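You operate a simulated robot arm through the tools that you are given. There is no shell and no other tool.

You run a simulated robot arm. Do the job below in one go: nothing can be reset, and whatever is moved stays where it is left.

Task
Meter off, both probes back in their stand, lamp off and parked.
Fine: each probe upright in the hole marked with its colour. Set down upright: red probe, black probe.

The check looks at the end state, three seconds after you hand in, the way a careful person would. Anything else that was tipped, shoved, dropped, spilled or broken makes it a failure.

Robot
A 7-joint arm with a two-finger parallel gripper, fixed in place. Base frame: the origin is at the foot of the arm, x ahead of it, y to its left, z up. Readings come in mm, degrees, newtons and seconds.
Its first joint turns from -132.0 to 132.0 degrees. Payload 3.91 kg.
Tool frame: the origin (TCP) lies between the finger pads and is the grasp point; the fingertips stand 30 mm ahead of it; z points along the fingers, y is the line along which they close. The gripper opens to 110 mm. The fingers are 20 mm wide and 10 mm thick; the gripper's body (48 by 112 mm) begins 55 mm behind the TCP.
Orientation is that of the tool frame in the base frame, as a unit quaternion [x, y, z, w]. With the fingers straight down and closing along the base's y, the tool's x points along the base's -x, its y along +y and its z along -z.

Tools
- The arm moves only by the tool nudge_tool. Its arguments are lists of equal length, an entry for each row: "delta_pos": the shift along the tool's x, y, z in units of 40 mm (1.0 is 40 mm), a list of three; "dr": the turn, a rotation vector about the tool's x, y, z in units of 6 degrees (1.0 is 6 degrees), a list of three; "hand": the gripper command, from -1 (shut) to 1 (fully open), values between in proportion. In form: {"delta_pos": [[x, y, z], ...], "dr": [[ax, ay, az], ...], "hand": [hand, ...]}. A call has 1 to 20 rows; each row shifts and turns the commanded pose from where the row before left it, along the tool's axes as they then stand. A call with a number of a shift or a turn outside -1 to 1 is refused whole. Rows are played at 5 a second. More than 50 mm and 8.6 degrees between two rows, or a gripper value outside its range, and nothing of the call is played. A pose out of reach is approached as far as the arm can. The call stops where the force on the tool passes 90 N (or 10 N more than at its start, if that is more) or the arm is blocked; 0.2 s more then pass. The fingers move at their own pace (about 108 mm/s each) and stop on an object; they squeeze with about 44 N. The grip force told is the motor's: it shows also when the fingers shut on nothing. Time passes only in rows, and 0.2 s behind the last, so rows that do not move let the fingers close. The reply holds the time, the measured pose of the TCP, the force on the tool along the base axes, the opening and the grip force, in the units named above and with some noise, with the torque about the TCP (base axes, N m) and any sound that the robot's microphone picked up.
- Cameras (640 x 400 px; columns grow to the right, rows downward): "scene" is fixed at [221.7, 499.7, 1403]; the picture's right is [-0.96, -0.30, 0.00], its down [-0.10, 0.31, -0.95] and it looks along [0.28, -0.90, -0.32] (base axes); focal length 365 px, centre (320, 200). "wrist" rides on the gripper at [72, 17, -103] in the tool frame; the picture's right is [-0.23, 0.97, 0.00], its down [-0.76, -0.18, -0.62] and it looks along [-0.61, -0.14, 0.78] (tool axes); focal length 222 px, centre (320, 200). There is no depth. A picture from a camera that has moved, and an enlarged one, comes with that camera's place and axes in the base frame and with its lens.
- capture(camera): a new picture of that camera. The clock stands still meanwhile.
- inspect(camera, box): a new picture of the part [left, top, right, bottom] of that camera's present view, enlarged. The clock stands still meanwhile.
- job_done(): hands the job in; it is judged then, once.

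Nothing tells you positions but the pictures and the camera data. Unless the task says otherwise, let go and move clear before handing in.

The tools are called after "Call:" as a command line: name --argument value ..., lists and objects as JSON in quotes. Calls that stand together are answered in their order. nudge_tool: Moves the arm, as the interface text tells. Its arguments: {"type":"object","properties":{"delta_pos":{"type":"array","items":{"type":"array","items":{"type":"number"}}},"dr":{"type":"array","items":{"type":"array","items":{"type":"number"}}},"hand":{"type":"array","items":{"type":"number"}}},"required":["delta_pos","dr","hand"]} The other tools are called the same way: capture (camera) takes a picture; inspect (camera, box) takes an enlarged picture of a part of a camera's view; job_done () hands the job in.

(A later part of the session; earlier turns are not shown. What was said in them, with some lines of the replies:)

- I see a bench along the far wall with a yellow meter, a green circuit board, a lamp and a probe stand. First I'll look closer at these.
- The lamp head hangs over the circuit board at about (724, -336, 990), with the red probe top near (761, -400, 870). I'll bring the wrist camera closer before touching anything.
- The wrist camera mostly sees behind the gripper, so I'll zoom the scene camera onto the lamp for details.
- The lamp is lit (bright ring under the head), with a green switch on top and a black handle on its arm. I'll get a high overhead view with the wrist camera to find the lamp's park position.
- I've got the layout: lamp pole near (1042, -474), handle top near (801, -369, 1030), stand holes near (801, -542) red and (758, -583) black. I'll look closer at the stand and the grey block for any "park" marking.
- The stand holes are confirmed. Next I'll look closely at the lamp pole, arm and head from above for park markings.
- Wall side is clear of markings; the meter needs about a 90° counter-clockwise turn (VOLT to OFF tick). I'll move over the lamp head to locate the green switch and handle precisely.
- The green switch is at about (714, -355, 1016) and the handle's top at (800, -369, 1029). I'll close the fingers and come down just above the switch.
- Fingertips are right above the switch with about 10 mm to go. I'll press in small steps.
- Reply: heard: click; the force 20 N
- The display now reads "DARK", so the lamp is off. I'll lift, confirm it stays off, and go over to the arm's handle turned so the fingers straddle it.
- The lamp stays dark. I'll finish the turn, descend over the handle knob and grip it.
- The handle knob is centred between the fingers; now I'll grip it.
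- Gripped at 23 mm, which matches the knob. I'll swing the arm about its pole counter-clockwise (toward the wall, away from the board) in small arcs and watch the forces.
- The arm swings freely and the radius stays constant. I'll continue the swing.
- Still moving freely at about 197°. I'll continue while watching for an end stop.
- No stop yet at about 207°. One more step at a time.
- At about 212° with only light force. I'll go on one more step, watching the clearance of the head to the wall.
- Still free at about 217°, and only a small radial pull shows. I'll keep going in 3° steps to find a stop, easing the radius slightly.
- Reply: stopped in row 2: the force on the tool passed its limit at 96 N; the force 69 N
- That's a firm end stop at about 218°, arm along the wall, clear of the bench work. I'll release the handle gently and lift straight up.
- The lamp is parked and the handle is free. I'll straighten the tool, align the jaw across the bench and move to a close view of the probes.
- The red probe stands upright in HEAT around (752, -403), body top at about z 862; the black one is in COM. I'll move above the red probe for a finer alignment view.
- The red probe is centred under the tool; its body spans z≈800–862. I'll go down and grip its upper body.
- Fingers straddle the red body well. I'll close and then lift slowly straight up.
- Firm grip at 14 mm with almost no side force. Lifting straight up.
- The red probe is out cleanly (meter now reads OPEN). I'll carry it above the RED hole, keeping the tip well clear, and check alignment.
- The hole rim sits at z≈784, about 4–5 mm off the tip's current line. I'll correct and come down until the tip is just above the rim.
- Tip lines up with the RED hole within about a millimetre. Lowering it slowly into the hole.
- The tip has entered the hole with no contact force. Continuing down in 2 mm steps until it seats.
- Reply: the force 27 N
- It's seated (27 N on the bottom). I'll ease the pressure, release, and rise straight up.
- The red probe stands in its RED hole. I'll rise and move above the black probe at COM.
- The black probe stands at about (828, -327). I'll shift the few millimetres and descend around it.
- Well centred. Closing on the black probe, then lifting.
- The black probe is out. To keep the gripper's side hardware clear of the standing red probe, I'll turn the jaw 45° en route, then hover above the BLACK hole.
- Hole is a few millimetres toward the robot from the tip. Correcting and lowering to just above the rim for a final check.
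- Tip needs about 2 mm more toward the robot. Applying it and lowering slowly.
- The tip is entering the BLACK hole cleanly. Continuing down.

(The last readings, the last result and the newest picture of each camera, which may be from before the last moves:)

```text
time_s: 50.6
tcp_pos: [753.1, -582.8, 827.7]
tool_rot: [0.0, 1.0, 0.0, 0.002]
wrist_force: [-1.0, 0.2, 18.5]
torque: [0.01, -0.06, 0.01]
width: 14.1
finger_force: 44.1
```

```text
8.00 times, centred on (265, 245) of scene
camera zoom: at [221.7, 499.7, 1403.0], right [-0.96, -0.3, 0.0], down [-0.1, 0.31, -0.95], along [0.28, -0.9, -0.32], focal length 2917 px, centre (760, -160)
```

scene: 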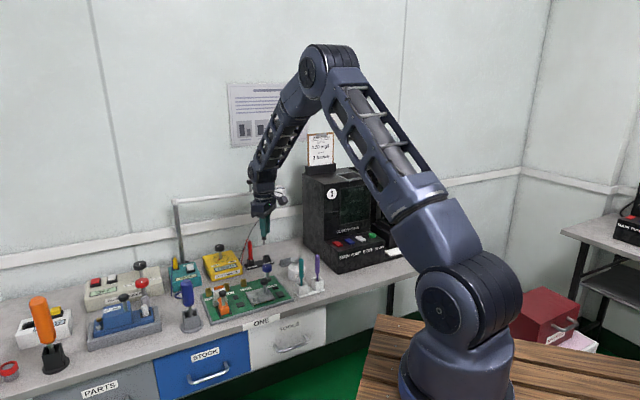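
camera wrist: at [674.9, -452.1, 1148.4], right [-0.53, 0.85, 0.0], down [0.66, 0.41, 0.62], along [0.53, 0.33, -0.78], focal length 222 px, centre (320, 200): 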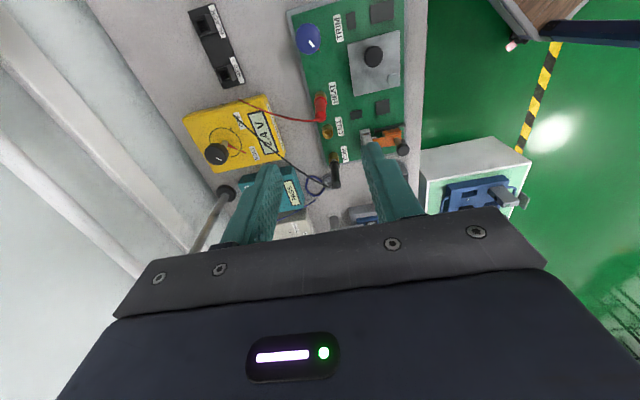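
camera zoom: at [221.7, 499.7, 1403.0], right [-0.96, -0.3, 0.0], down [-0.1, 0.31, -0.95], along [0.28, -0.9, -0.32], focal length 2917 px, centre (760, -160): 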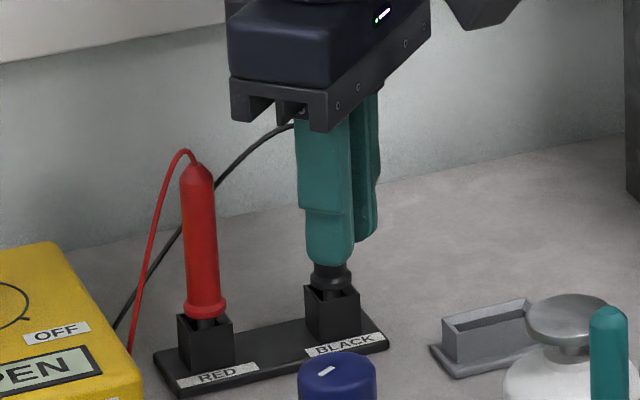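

The black probe is seated. Easing pressure, releasing and rising straight up.

Call:
nudge_tool --delta_pos '[[0, 0, -0.06], [0, 0, 0], [0, 0, 0], [0, 0, 0], [0, 0, -0.4], [0, 0, -0.8], [0, 0, -0.9], [0, 0, -0.9], [0, 0, 0]]' --dr '[[0, 0, 0], [0, 0, 0], [0, 0, 0], [0, 0, 0], [0, 0, 0], [0, 0, 0], [0, 0, 0], [0, 0, 0], [0, 0, 0]]' --hand '[-1, -0.6, -0.25, -0.25, -0.25, -0.25, -0.25, -0.25, -0.25]'

Call:
inspect --camera "scene" --box '[200, 180, 300, 280]'

Call:
inspect --camera "wrist" --box '[240, 80, 440, 220]'

```text
time_s: 52.6
tcp_pos: [752.4, -584.1, 950.0]
tool_rot: [0.0, 1.0, 0.0, 0.001]
wrist_force: [-0.5, -0.7, -0.4]
torque: [0.01, 0.0, 0.04]
width: 41.3
finger_force: 0.2
```

```text
4.00 times, centred on (250, 230) of scene
camera zoom: at [221.7, 499.7, 1403.0], right [-0.96, -0.3, 0.0], down [-0.1, 0.31, -0.95], along [0.28, -0.9, -0.32], focal length 1458 px, centre (600, 80)
```

zoom: 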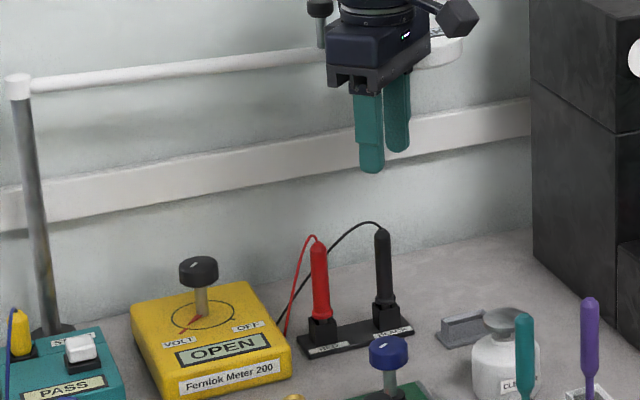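

```text
2.86 times, centred on (340, 150) of wrist
camera zoom: at [680.1, -566.2, 1052.2], right [0.23, 0.97, 0.0], down [0.76, -0.18, 0.62], along [0.61, -0.14, -0.78], focal length 635 px, centre (263, 343)
```

zoom: 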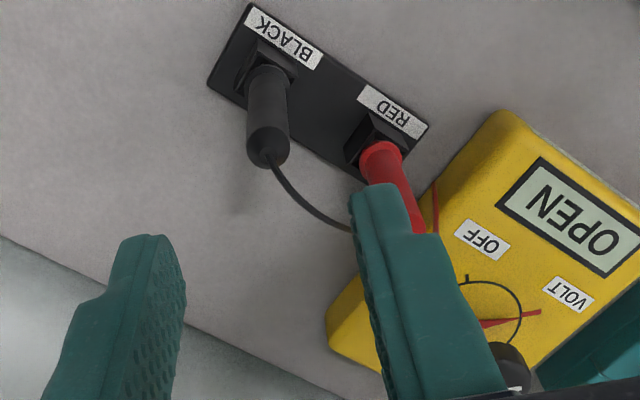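

Both probes stand in their holes. Next is the meter: I'll move away from the lamp and get a closer view of its dial.

Call:
nudge_tool --delta_pos '[[0.3, 0.7, 0], [0.1, 0.8, 0], [-0.3, 0.6, 0], [-0.8, 0.2, -0.2], [-0.9, 0, -0.2], [-0.9, 0, 0], [-0.5, 0, 0], [0, 0, 0]]' --dr '[[0, 0, 0], [0, 0, 0], [0, 0, 0], [0, 0, 0], [0, 0, 0], [0, 0, 0], [0, 0, 0], [0, 0, 0]]' --hand '[0, 0, 0, 0.2, 0.3, 0.3, 0.3, 0.3]'

Call:
inspect --camera "wrist" --box '[220, 60, 420, 220]'

Call:
capture --camera "scene"

Call:
inspect --camera "scene" --box '[180, 190, 280, 280]'

```text
time_s: 54.4
tcp_pos: [873.5, -490.1, 965.3]
tool_rot: [0.0, 1.0, 0.0, 0.001]
wrist_force: [-0.2, -0.1, -0.1]
torque: [0.01, 0.0, 0.03]
width: 71.5
finger_force: 0.0
```

```text
2.50 times, centred on (320, 140) of wrist
camera zoom: at [800.7, -473.3, 1068.7], right [0.23, 0.97, 0.0], down [0.76, -0.18, 0.62], along [0.61, -0.14, -0.78], focal length 555 px, centre (320, 350)
```

zoom: 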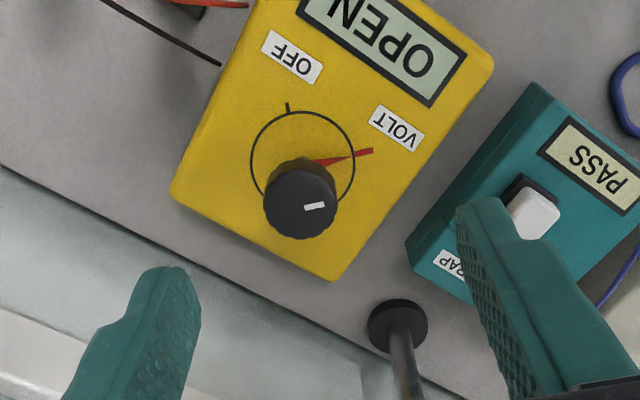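

```text
taken
```

scene: 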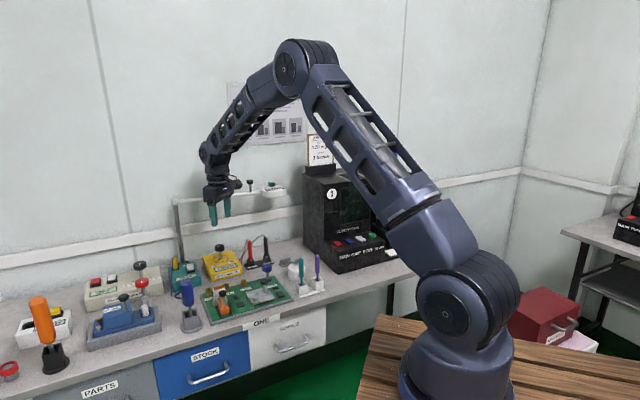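

```text
4.44 times, centred on (230, 235) of scene
camera zoom: at [221.7, 499.7, 1403.0], right [-0.96, -0.3, 0.0], down [-0.1, 0.31, -0.95], along [0.28, -0.9, -0.32], focal length 1621 px, centre (720, 44)
```

zoom: 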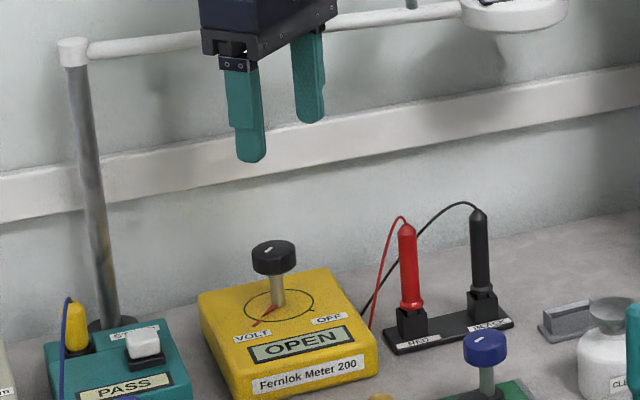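

The meter dial axis is at about (894, -504), knob top z≈840, OFF tick about 96° counter-clockwise from the pointer. I'll centre above it and pre-turn the wrist so the 96° turn stays clear of the lamp arm.

Call:
nudge_tool --delta_pos '[[-0.26, -0.175, 0], [-0.25, -0.175, 0], [0, 0, 0], [0, 0, 0], [0, 0, 0], [0, 0, 0], [0, 0, 0], [0, 0, 0], [0, 0, 0], [0, 0, 0], [0, 0, 0], [0, 0, 0], [0, 0, 0], [0, 0, 0], [0, 0, 0]]' --dr '[[0, 0, 0], [0, 0, 0], [0, 0, 0.97], [0, 0, 0.97], [0, 0, 0.97], [0, 0, 0.97], [0, 0, 0.97], [0, 0, 0.97], [0, 0, 0.97], [0, 0, 0.97], [0, 0, 0.97], [0, 0, 0.97], [0, 0, 0.97], [0, 0, 0.97], [0, 0, 0]]' --hand '[0.3, 0.3, 0.3, 0.3, 0.3, 0.3, 0.3, 0.3, 0.3, 0.3, 0.3, 0.3, 0.3, 0.3, 0.3]'

Call:
inspect --camera "wrist" --box '[220, 60, 420, 220]'

Call:
inspect --camera "scene" --box '[160, 150, 290, 280]'

```text
time_s: 57.6
tcp_pos: [893.2, -504.5, 965.6]
tool_rot: [0.573, 0.82, 0.001, 0.0]
wrist_force: [0.1, -0.3, -0.6]
torque: [-0.02, 0.01, 0.0]
width: 71.6
finger_force: 0.1
```

```text
2.50 times, centred on (320, 140) of wrist
camera zoom: at [883.9, -431.1, 1068.5], right [0.99, 0.12, 0.0], down [0.09, -0.78, 0.62], along [0.08, -0.62, -0.78], focal length 555 px, centre (320, 350)
```

zoom: 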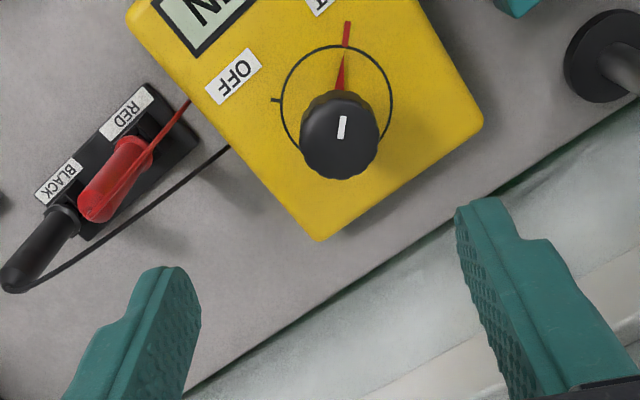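

```text
3.08 times, centred on (225, 215) of scene
camera zoom: at [221.7, 499.7, 1403.0], right [-0.96, -0.3, 0.0], down [-0.1, 0.31, -0.95], along [0.28, -0.9, -0.32], focal length 1122 px, centre (612, 154)
```

zoom: 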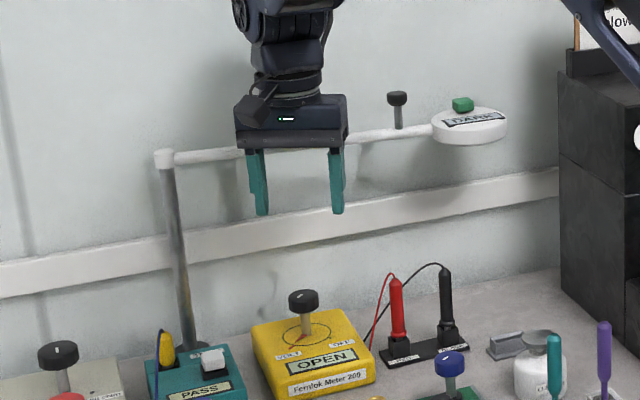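

Both views put the knob axis near (898.5, -503.8) with its top at z≈837. I'll shift over and stop just above the knob to check centring.

Call:
nudge_tool --delta_pos '[[-0.029, 0.13, 0.5], [0, 0, 0.8], [0, 0, 0.8], [0, 0, 0.1], [0, 0, 0]]' --dr '[[0, 0, 0], [0, 0, 0], [0, 0, 0], [0, 0, 0], [0, 0, 0]]' --hand '[0.3, 0.3, 0.3, 0.3, 0.3]'

Call:
inspect --camera "wrist" --box '[220, 60, 420, 220]'

Call:
inspect --camera "scene" --box '[180, 200, 270, 280]'

```text
time_s: 58.8
tcp_pos: [897.4, -504.4, 877.2]
tool_rot: [0.572, 0.82, 0.0, 0.001]
wrist_force: [0.0, 0.5, -0.7]
torque: [-0.02, -0.02, 0.0]
width: 71.6
finger_force: 0.0
```

```text
2.50 times, centred on (320, 140) of wrist
camera zoom: at [888.4, -430.1, 980.6], right [0.99, 0.12, 0.0], down [0.09, -0.78, 0.62], along [0.08, -0.62, -0.78], focal length 555 px, centre (320, 350)
```

zoom: 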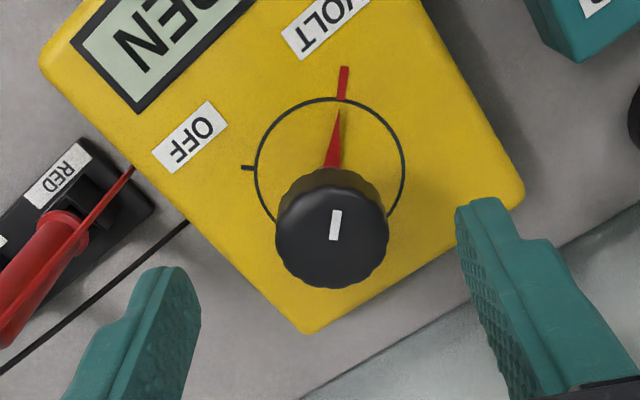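

```text
5.00 times, centred on (225, 240) of scene
camera zoom: at [221.7, 499.7, 1403.0], right [-0.96, -0.3, 0.0], down [-0.1, 0.31, -0.95], along [0.28, -0.9, -0.32], focal length 1823 px, centre (795, 0)
```

zoom: 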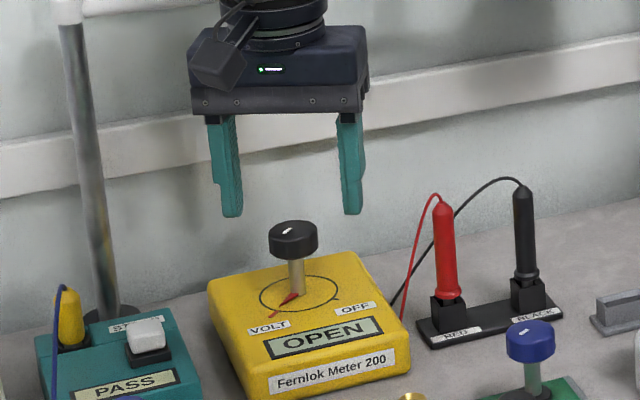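

The knob is centred between the fingers within about 2 mm. Descending around it with fingertips kept above the meter face.

Call:
nudge_tool --delta_pos '[[0.01, 0.03, 0.3], [0, 0, 0.3], [0, 0, 0.3], [0, 0, 0.05], [0, 0, 0]]' --dr '[[0, 0, 0], [0, 0, 0], [0, 0, 0], [0, 0, 0], [0, 0, 0]]' --hand '[0.3, 0.3, 0.3, 0.3, 0.3]'

Call:
inspect --camera "wrist" --box '[220, 60, 420, 220]'

Call:
inspect --camera "scene" --box '[180, 200, 270, 280]'

```text
time_s: 60.0
tcp_pos: [899.6, -503.2, 837.8]
tool_rot: [0.572, 0.82, 0.001, 0.0]
wrist_force: [-0.2, 0.2, 0.0]
torque: [-0.04, 0.0, 0.04]
width: 71.5
finger_force: 0.0
```

```text
2.50 times, centred on (320, 140) of wrist
camera zoom: at [890.1, -429.0, 942.8], right [0.99, 0.12, 0.0], down [0.09, -0.78, 0.62], along [0.08, -0.62, -0.78], focal length 555 px, centre (320, 350)
```

zoom: 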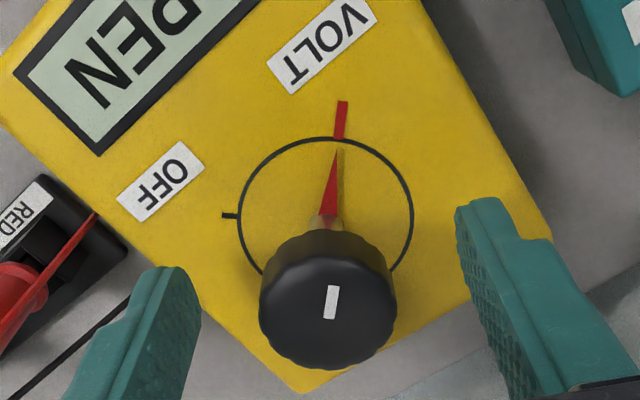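

```text
5.00 times, centred on (225, 240) of scene
camera zoom: at [221.7, 499.7, 1403.0], right [-0.96, -0.3, 0.0], down [-0.1, 0.31, -0.95], along [0.28, -0.9, -0.32], focal length 1823 px, centre (795, 0)
```

zoom: 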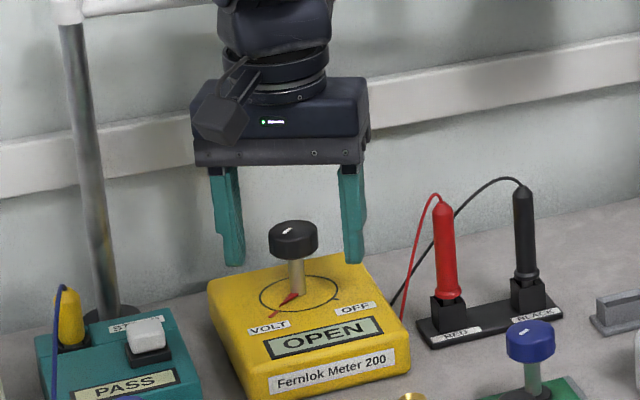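

Knob sits centred between the pads. Closing the grip.

Call:
nudge_tool --delta_pos '[[0, 0, 0], [0, 0, 0], [0, 0, 0]]' --dr '[[0, 0, 0], [0, 0, 0], [0, 0, 0]]' --hand '[-0.3, -1, -1]'

Call:
inspect --camera "wrist" --box '[220, 60, 420, 220]'

```text
time_s: 60.8
tcp_pos: [900.0, -501.7, 839.3]
tool_rot: [0.572, 0.82, 0.001, 0.002]
wrist_force: [13.3, 1.7, -2.3]
torque: [-0.13, -0.39, 0.03]
width: 33.4
finger_force: 44.6
```

```text
2.50 times, centred on (320, 140) of wrist
camera zoom: at [890.9, -428.6, 942.8], right [0.99, 0.12, 0.0], down [0.09, -0.78, 0.62], along [0.08, -0.62, -0.78], focal length 555 px, centre (320, 350)
```

zoom: 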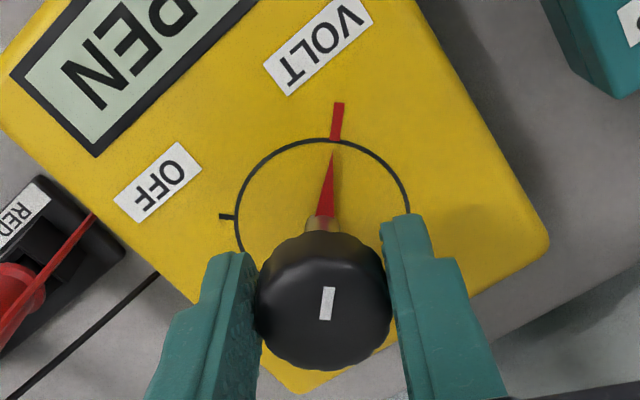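

Gripped at 33 mm with a small 13 N sideways bias; I'll relieve that and begin turning counter-clockwise a little to check the knob follows.

Call:
nudge_tool --delta_pos '[[-0.005, 0.025, 0], [0, 0, 0], [0, 0, 0], [0, 0, 0]]' --dr '[[0, 0, 0], [0, 0, -0.9], [0, 0, -0.9], [0, 0, 0]]' --hand '[-1, -1, -1, -1]'

Call:
inspect --camera "wrist" --box '[220, 60, 420, 220]'

Call:
inspect --camera "scene" --box '[180, 200, 270, 280]'

```text
time_s: 61.8
tcp_pos: [900.0, -502.3, 839.4]
tool_rot: [0.493, 0.87, 0.001, 0.0]
wrist_force: [-10.6, 6.4, 6.7]
torque: [0.83, 0.65, -0.01]
width: 33.5
finger_force: 44.6
```

```text
2.50 times, centred on (320, 140) of wrist
camera zoom: at [876.9, -431.9, 942.9], right [0.95, 0.31, 0.0], down [0.24, -0.74, 0.62], along [0.19, -0.59, -0.78], focal length 555 px, centre (320, 350)
```

zoom: 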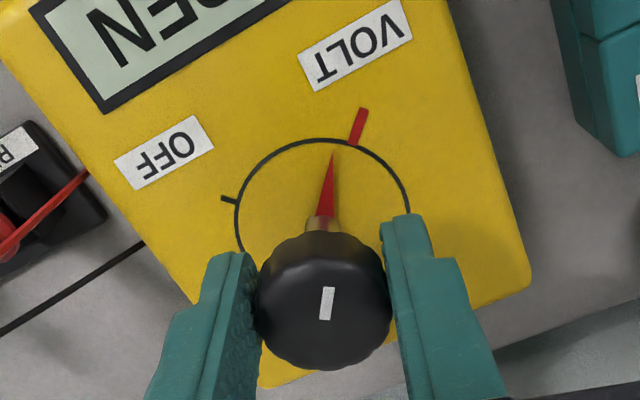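

```text
5.00 times, centred on (225, 240) of scene
camera zoom: at [221.7, 499.7, 1403.0], right [-0.96, -0.3, 0.0], down [-0.1, 0.31, -0.95], along [0.28, -0.9, -0.32], focal length 1823 px, centre (795, 0)
```

zoom: 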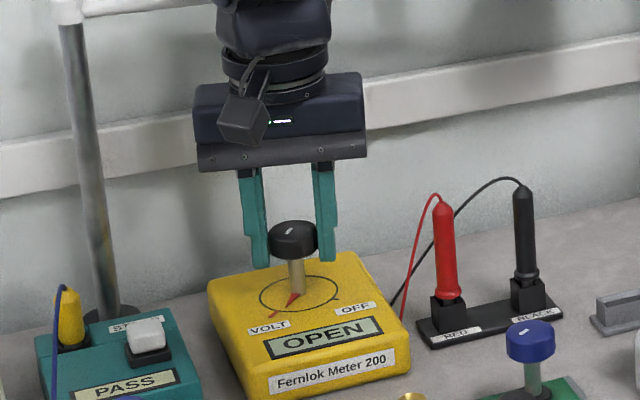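

The knob turns with the gripper and the meter body stays put. Continuing the turn in stages.

Call:
nudge_tool --delta_pos '[[0.012, 0, 0], [0, 0, 0], [0, 0, 0], [0, 0, 0], [0, 0, 0], [0, 0, 0], [0, 0, 0]]' --dr '[[0, 0, -0.9], [0, 0, -0.9], [0, 0, -0.9], [0, 0, -0.9], [0, 0, -0.9], [0, 0, -0.9], [0, 0, 0]]' --hand '[-1, -1, -1, -1, -1, -1, -1]'

Call:
inspect --camera "wrist" --box '[220, 60, 420, 220]'

Call:
inspect --camera "scene" --box '[180, 200, 270, 280]'

```text
time_s: 63.4
tcp_pos: [899.0, -503.2, 840.1]
tool_rot: [0.23, 0.973, 0.0, 0.0]
wrist_force: [-40.4, -9.2, -0.5]
torque: [-0.09, 0.93, -0.09]
width: 33.7
finger_force: 44.8
```

```text
2.50 times, centred on (320, 140) of wrist
camera zoom: at [841.4, -456.5, 942.8], right [0.64, 0.77, 0.0], down [0.6, -0.5, 0.62], along [0.48, -0.4, -0.78], focal length 555 px, centre (320, 350)
```

zoom: 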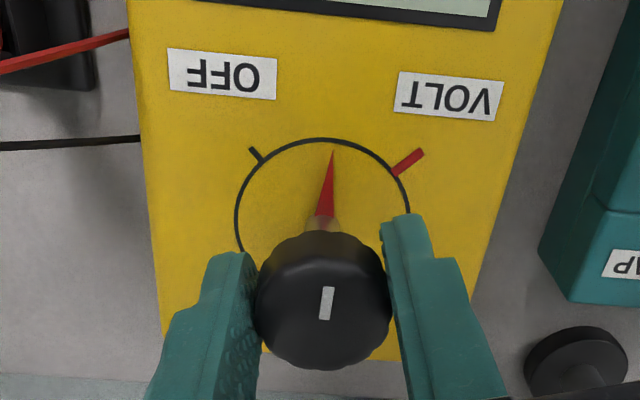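

```text
5.00 times, centred on (225, 240) of scene
camera zoom: at [221.7, 499.7, 1403.0], right [-0.96, -0.3, 0.0], down [-0.1, 0.31, -0.95], along [0.28, -0.9, -0.32], focal length 1823 px, centre (795, 0)
```

zoom: 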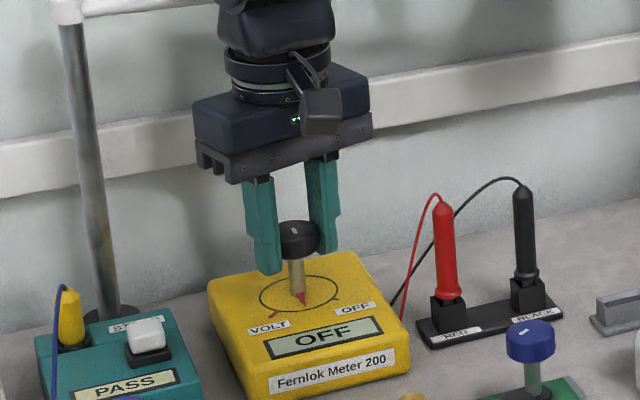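

The display has changed to OFF, and the pointer is midway; I'll relieve the side force and continue to the OFF tick.

Call:
nudge_tool --delta_pos '[[0.04, -0.02, 0], [0, 0, 0], [0, 0, 0], [0, 0, 0], [0, 0, 0], [0, 0, 0]]' --dr '[[0, 0, 0], [0, 0, -0.9], [0, 0, -0.9], [0, 0, -0.9], [0, 0, -0.9], [0, 0, 0]]' --hand '[-1, -1, -1, -1, -1, -1]'

Call:
inspect --camera "wrist" --box '[220, 60, 420, 220]'

Call:
inspect --camera "scene" --box '[180, 200, 270, 280]'

```text
time_s: 64.8
tcp_pos: [898.6, -505.0, 840.3]
tool_rot: [0.043, 0.999, 0.0, 0.002]
wrist_force: [-12.9, -39.5, -7.5]
torque: [-0.82, 0.03, -0.16]
width: 33.6
finger_force: 45.3
```

```text
2.50 times, centred on (320, 140) of wrist
camera zoom: at [827.3, -481.9, 942.6], right [0.31, 0.95, 0.0], down [0.74, -0.24, 0.63], along [0.59, -0.2, -0.78], focal length 555 px, centre (320, 350)
```

zoom: 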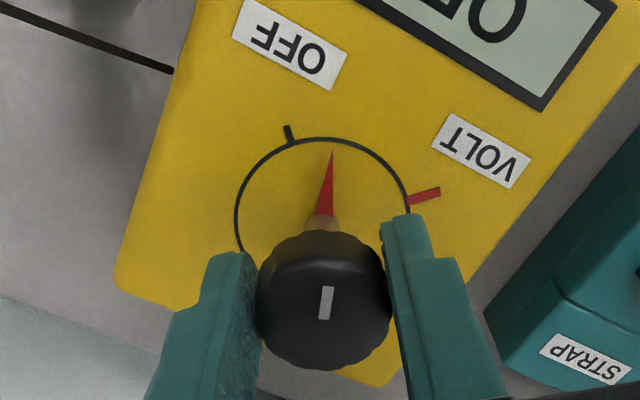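

```text
5.00 times, centred on (225, 240) of scene
camera zoom: at [221.7, 499.7, 1403.0], right [-0.96, -0.3, 0.0], down [-0.1, 0.31, -0.95], along [0.28, -0.9, -0.32], focal length 1823 px, centre (795, 0)
```

zoom: 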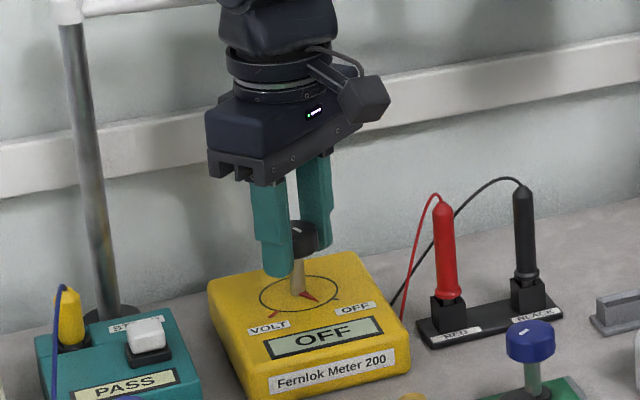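

About 26–30° remain to the OFF tick. I'll recentre slightly and keep turning.

Call:
nudge_tool --delta_pos '[[0.015, -0.045, 0], [0, 0, 0], [0, 0, 0], [0, 0, 0], [0, 0, 0], [0, 0, 0]]' --dr '[[0, 0, 0], [0, 0, -0.9], [0, 0, -0.9], [0, 0, -0.9], [0, 0, -0.9], [0, 0, 0]]' --hand '[-1, -1, -1, -1, -1, -1]'

Call:
inspect --camera "wrist" --box '[240, 80, 400, 200]'

Call:
inspect --camera "scene" --box '[200, 230, 260, 280]'

```text
time_s: 66.2
tcp_pos: [898.1, -505.9, 839.7]
tool_rot: [-0.144, 0.99, -0.001, 0.001]
wrist_force: [15.3, -46.8, -2.7]
torque: [-1.09, -0.2, -0.14]
width: 33.6
finger_force: 44.9
```

```text
3.33 times, centred on (320, 140) of wrist
camera zoom: at [823.7, -510.9, 942.5], right [-0.06, 1.0, 0.0], down [0.78, 0.05, 0.63], along [0.63, 0.04, -0.78], focal length 740 px, centre (320, 400)
```

zoom: 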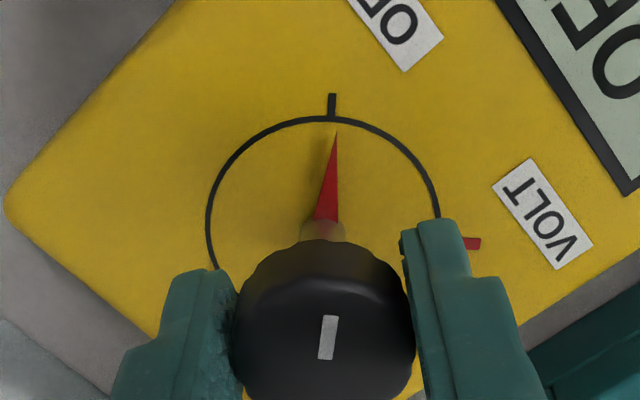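

```text
8.00 times, centred on (230, 255) of scene
camera zoom: at [221.7, 499.7, 1403.0], right [-0.96, -0.3, 0.0], down [-0.1, 0.31, -0.95], along [0.28, -0.9, -0.32], focal length 2917 px, centre (1040, -240)
```

zoom: 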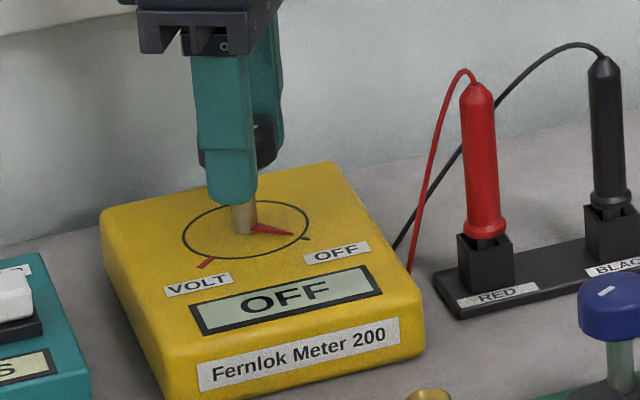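

Nearly there: a few degrees left. I'll recentre and turn the last 3.6°.

Call:
nudge_tool --delta_pos '[[0, -0.044, 0], [0, 0, 0], [0, 0, 0]]' --dr '[[0, 0, 0], [0, 0, -0.62], [0, 0, 0]]' --hand '[-1, -1, -1]'

Call:
inspect --camera "wrist" --box '[280, 90, 360, 150]'

Call:
inspect --camera "scene" --box '[205, 240, 245, 275]'

```text
time_s: 67.0
tcp_pos: [898.7, -506.2, 840.0]
tool_rot: [-0.176, 0.984, 0.001, 0.001]
wrist_force: [11.1, -33.6, 7.0]
torque: [-0.56, -0.15, -0.49]
width: 33.5
finger_force: 45.1
```

```text
6.67 times, centred on (320, 120) of wrist
camera zoom: at [824.3, -516.2, 942.6], right [-0.13, 0.99, 0.0], down [0.77, 0.1, 0.63], along [0.62, 0.08, -0.78], focal length 1481 px, centre (320, 733)
```

zoom: 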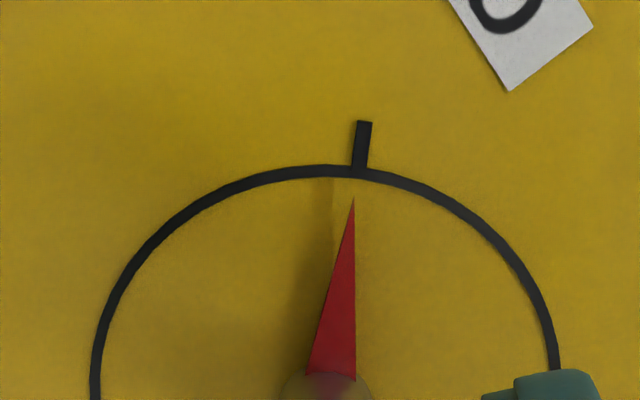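

```text
11.43 times, centred on (225, 258) of scene
camera zoom: at [221.7, 499.7, 1403.0], right [-0.96, -0.3, 0.0], down [-0.1, 0.31, -0.95], along [0.28, -0.9, -0.32], focal length 4167 px, centre (1406, -457)
```

zoom: 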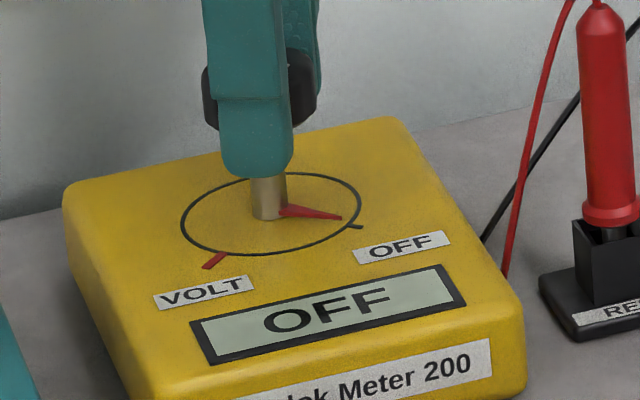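

The pointer now lines up with the OFF tick and the display reads OFF. Releasing the knob and rising.

Call:
nudge_tool --delta_pos '[[0, -0.03, 0], [0, 0, 0], [0, 0, 0], [0, 0, 0], [0, 0, -0.6], [0, 0, -0.9], [0, 0, -0.9], [0, 0, 0]]' --dr '[[0, 0, 0], [0, 0, 0], [0, 0, 0], [0, 0, 0], [0, 0, 0], [0, 0, 0], [0, 0, 0], [0, 0, 0]]' --hand '[-1, -0.3, 0.2, 0.2, 0.2, 0.2, 0.2, 0.2]'

Call:
capture --camera "scene"

Call:
inspect --camera "wrist" --box '[220, 40, 420, 200]'

Call:
inspect --camera "scene" --box '[160, 170, 300, 300]'

```text
time_s: 68.5
tcp_pos: [890.8, -501.7, 888.1]
tool_rot: [-0.177, 0.984, 0.011, -0.012]
wrist_force: [4.8, 2.0, -27.5]
torque: [1.13, 1.88, 0.26]
width: 65.8
finger_force: 0.1
stopped in row 7: the force on the tool passed its limit at 130 N (the readings are from after the stop); the commanded pose is now the measured one
```

```text
taken
```

scene: 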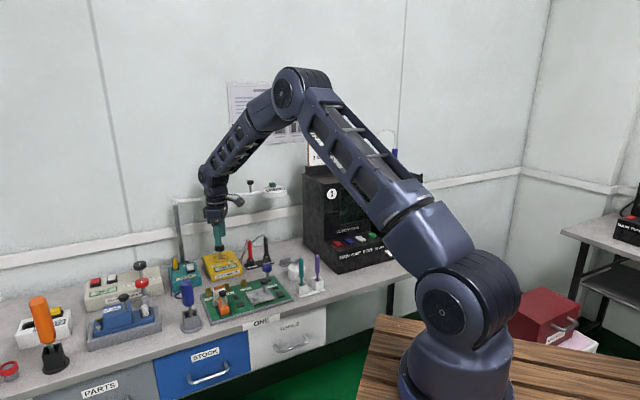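

```text
2.50 times, centred on (320, 120) of wrist
camera zoom: at [820.5, -513.2, 992.6], right [-0.13, 0.99, 0.02], down [0.79, 0.09, 0.6], along [0.6, 0.09, -0.8], focal length 555 px, centre (320, 400)
```

zoom: 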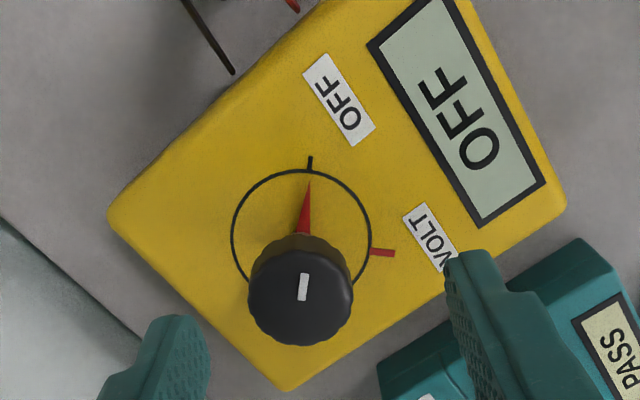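

```text
3.08 times, centred on (230, 235) of scene
camera zoom: at [221.7, 499.7, 1403.0], right [-0.96, -0.3, 0.0], down [-0.1, 0.31, -0.95], along [0.28, -0.9, -0.32], focal length 1122 px, centre (597, 92)
```

zoom: 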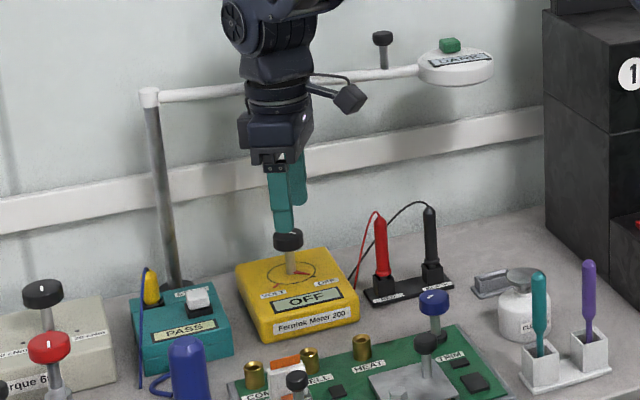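

The rising gripper body bumped the underside of the parked lamp's tube (its long side now points toward it); the lamp appears unmoved and the meter pointer is on OFF. I'll dip slightly, level the tool, move away from the lamp, and only then rise.

Call:
nudge_tool --delta_pos '[[0, 0, 0.2], [0, 0, 0], [0.231, 0.713, 0], [0.231, 0.713, 0], [0, 0, 0]]' --dr '[[0, 0, 0], [0.247, -0.188, 0], [0, 0, 0], [0, 0, 0], [0, 0, 0]]' --hand '[0.2, 0.2, 0.2, 0.2, 0.2]'

Call:
inspect --camera "scene" --box '[160, 170, 300, 300]'

```text
time_s: 69.7
tcp_pos: [853.9, -454.4, 883.9]
tool_rot: [-0.175, 0.985, -0.001, 0.002]
wrist_force: [0.0, 0.7, 0.3]
torque: [0.02, 0.01, 0.02]
width: 66.0
finger_force: 0.1
```

```text
3.08 times, centred on (230, 235) of scene
camera zoom: at [221.7, 499.7, 1403.0], right [-0.96, -0.3, 0.0], down [-0.1, 0.31, -0.95], along [0.28, -0.9, -0.32], focal length 1122 px, centre (597, 92)
```

zoom: 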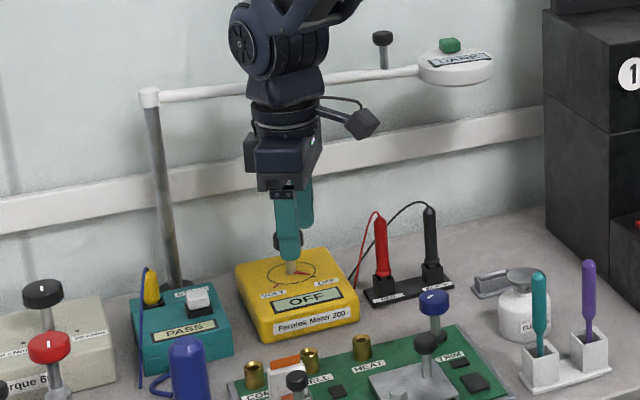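

Clear of the lamp. Moving further away and rising to get full views for the final check.

Call:
nudge_tool --delta_pos '[[0.231, 0.713, -0.3], [0.231, 0.713, -0.6], [0.3, 0.3, -0.85], [0.5, 0.2, -0.8], [0.6, 0.1, -0.75], [0.6, 0, -0.75], [0.6, 0, -0.75], [0.6, 0, -0.75], [0.6, 0, -0.5]]' --dr '[[0, 0, 0], [0, 0, 0], [0, 0, 0], [0, 0, 0], [0, 0, 0], [0, 0, 0], [0, 0, 0], [0, 0, 0], [0, 0, 0]]' --hand '[0.2, 0.2, 0.2, 0.2, 0.2, 0.2, 0.2, 0.2, 0.2]'

Call:
capture --camera "scene"

Call:
capture --camera "wrist"

Call:
inspect --camera "scene" --box '[160, 180, 300, 300]'

Call:
inspect --camera "scene" --box '[195, 225, 275, 285]'

```text
time_s: 71.7
tcp_pos: [665.8, -437.6, 1123.4]
tool_rot: [-0.177, 0.984, -0.002, 0.002]
wrist_force: [-0.8, 0.9, 0.0]
torque: [0.02, 0.02, -0.03]
width: 66.1
finger_force: 0.1
```

```text
taken
```

scene: 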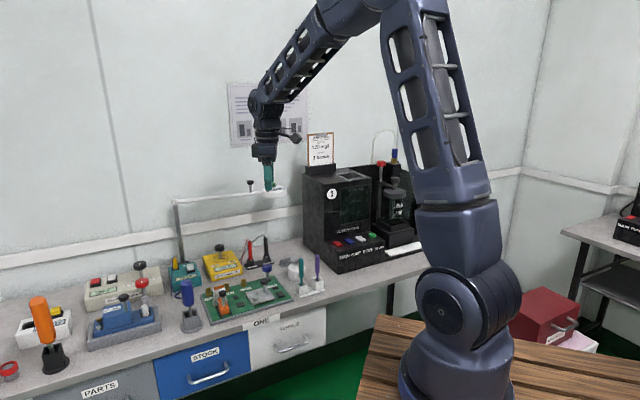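

```text
taken
camera wrist: at [591.1, -447.1, 1226.7], right [-0.13, 0.99, 0.0], down [0.77, 0.1, 0.63], along [0.62, 0.08, -0.78], focal length 222 px, centre (320, 200)
```

wrist: 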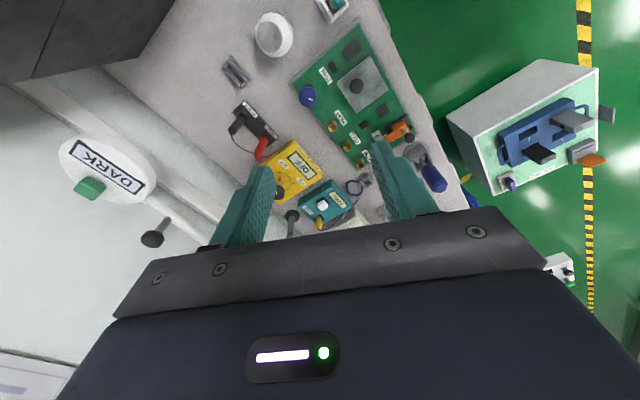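

```text
3.33 times, centred on (230, 240) of scene
camera zoom: at [221.7, 499.7, 1403.0], right [-0.96, -0.3, 0.0], down [-0.1, 0.31, -0.95], along [0.28, -0.9, -0.32], focal length 1216 px, centre (620, 67)
```

zoom: 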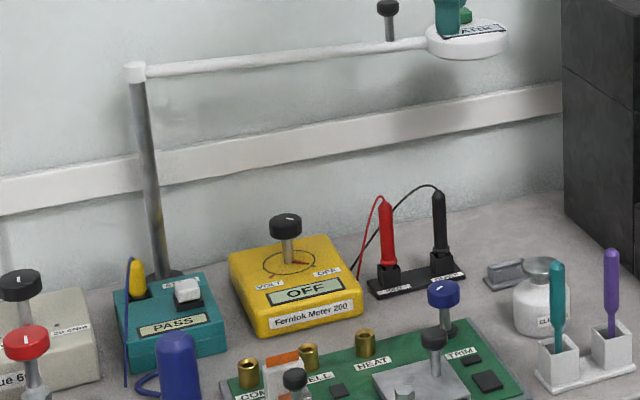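

```text
6.67 times, centred on (235, 255) of scene
camera zoom: at [221.7, 499.7, 1403.0], right [-0.96, -0.3, 0.0], down [-0.1, 0.31, -0.95], along [0.28, -0.9, -0.32], focal length 2431 px, centre (887, -167)
```

zoom: 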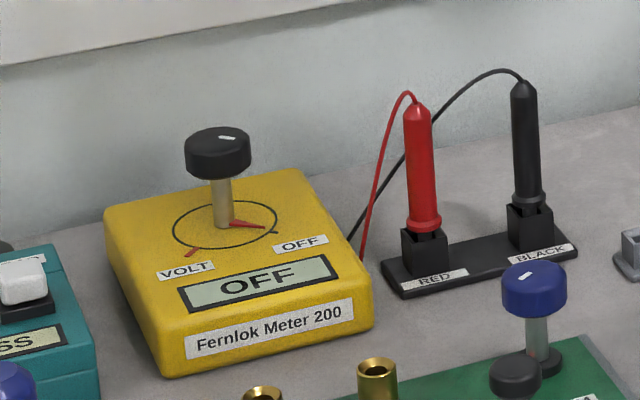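

The final views check out:
- **Meter:** the display reads OFF and the pointer is on the OFF tick. The body is where it started.
- **Probes:** red and black stand upright in the holes marked with their colours.
- **Lamp:** the display reads DARK. The lamp is parked at its end stop along the wall, and my bump from below left it in place. I found no park marking, so I took that end stop as the parked position.

The arm is clear with the gripper open, so I'm handing in.

Call:
job_done

```text
The job is handed in.
```

I've handed in the job. The meter is off, both probes are in their stand, and the lamp is off and parked. I have no result from the check yet.

- **Meter:** the display reads OFF and the pointer is on the OFF tick. The meter is where it started.
- **Probes:** red and black stand upright, each in the hole marked with its colour.
- **Lamp:** the display reads DARK. I swung the lamp arm to its end stop along the wall.

- **Parked position is a guess:** nothing on or near the lamp marks where it should park. I chose the end stop because it was the only end of the swing the arm could reach.
- **I bumped the lamp once:** the gripper hit the underside of the lamp's tube while rising from the meter, with about 130 N. In the pictures afterwards, the lamp, meter and stand had not moved.
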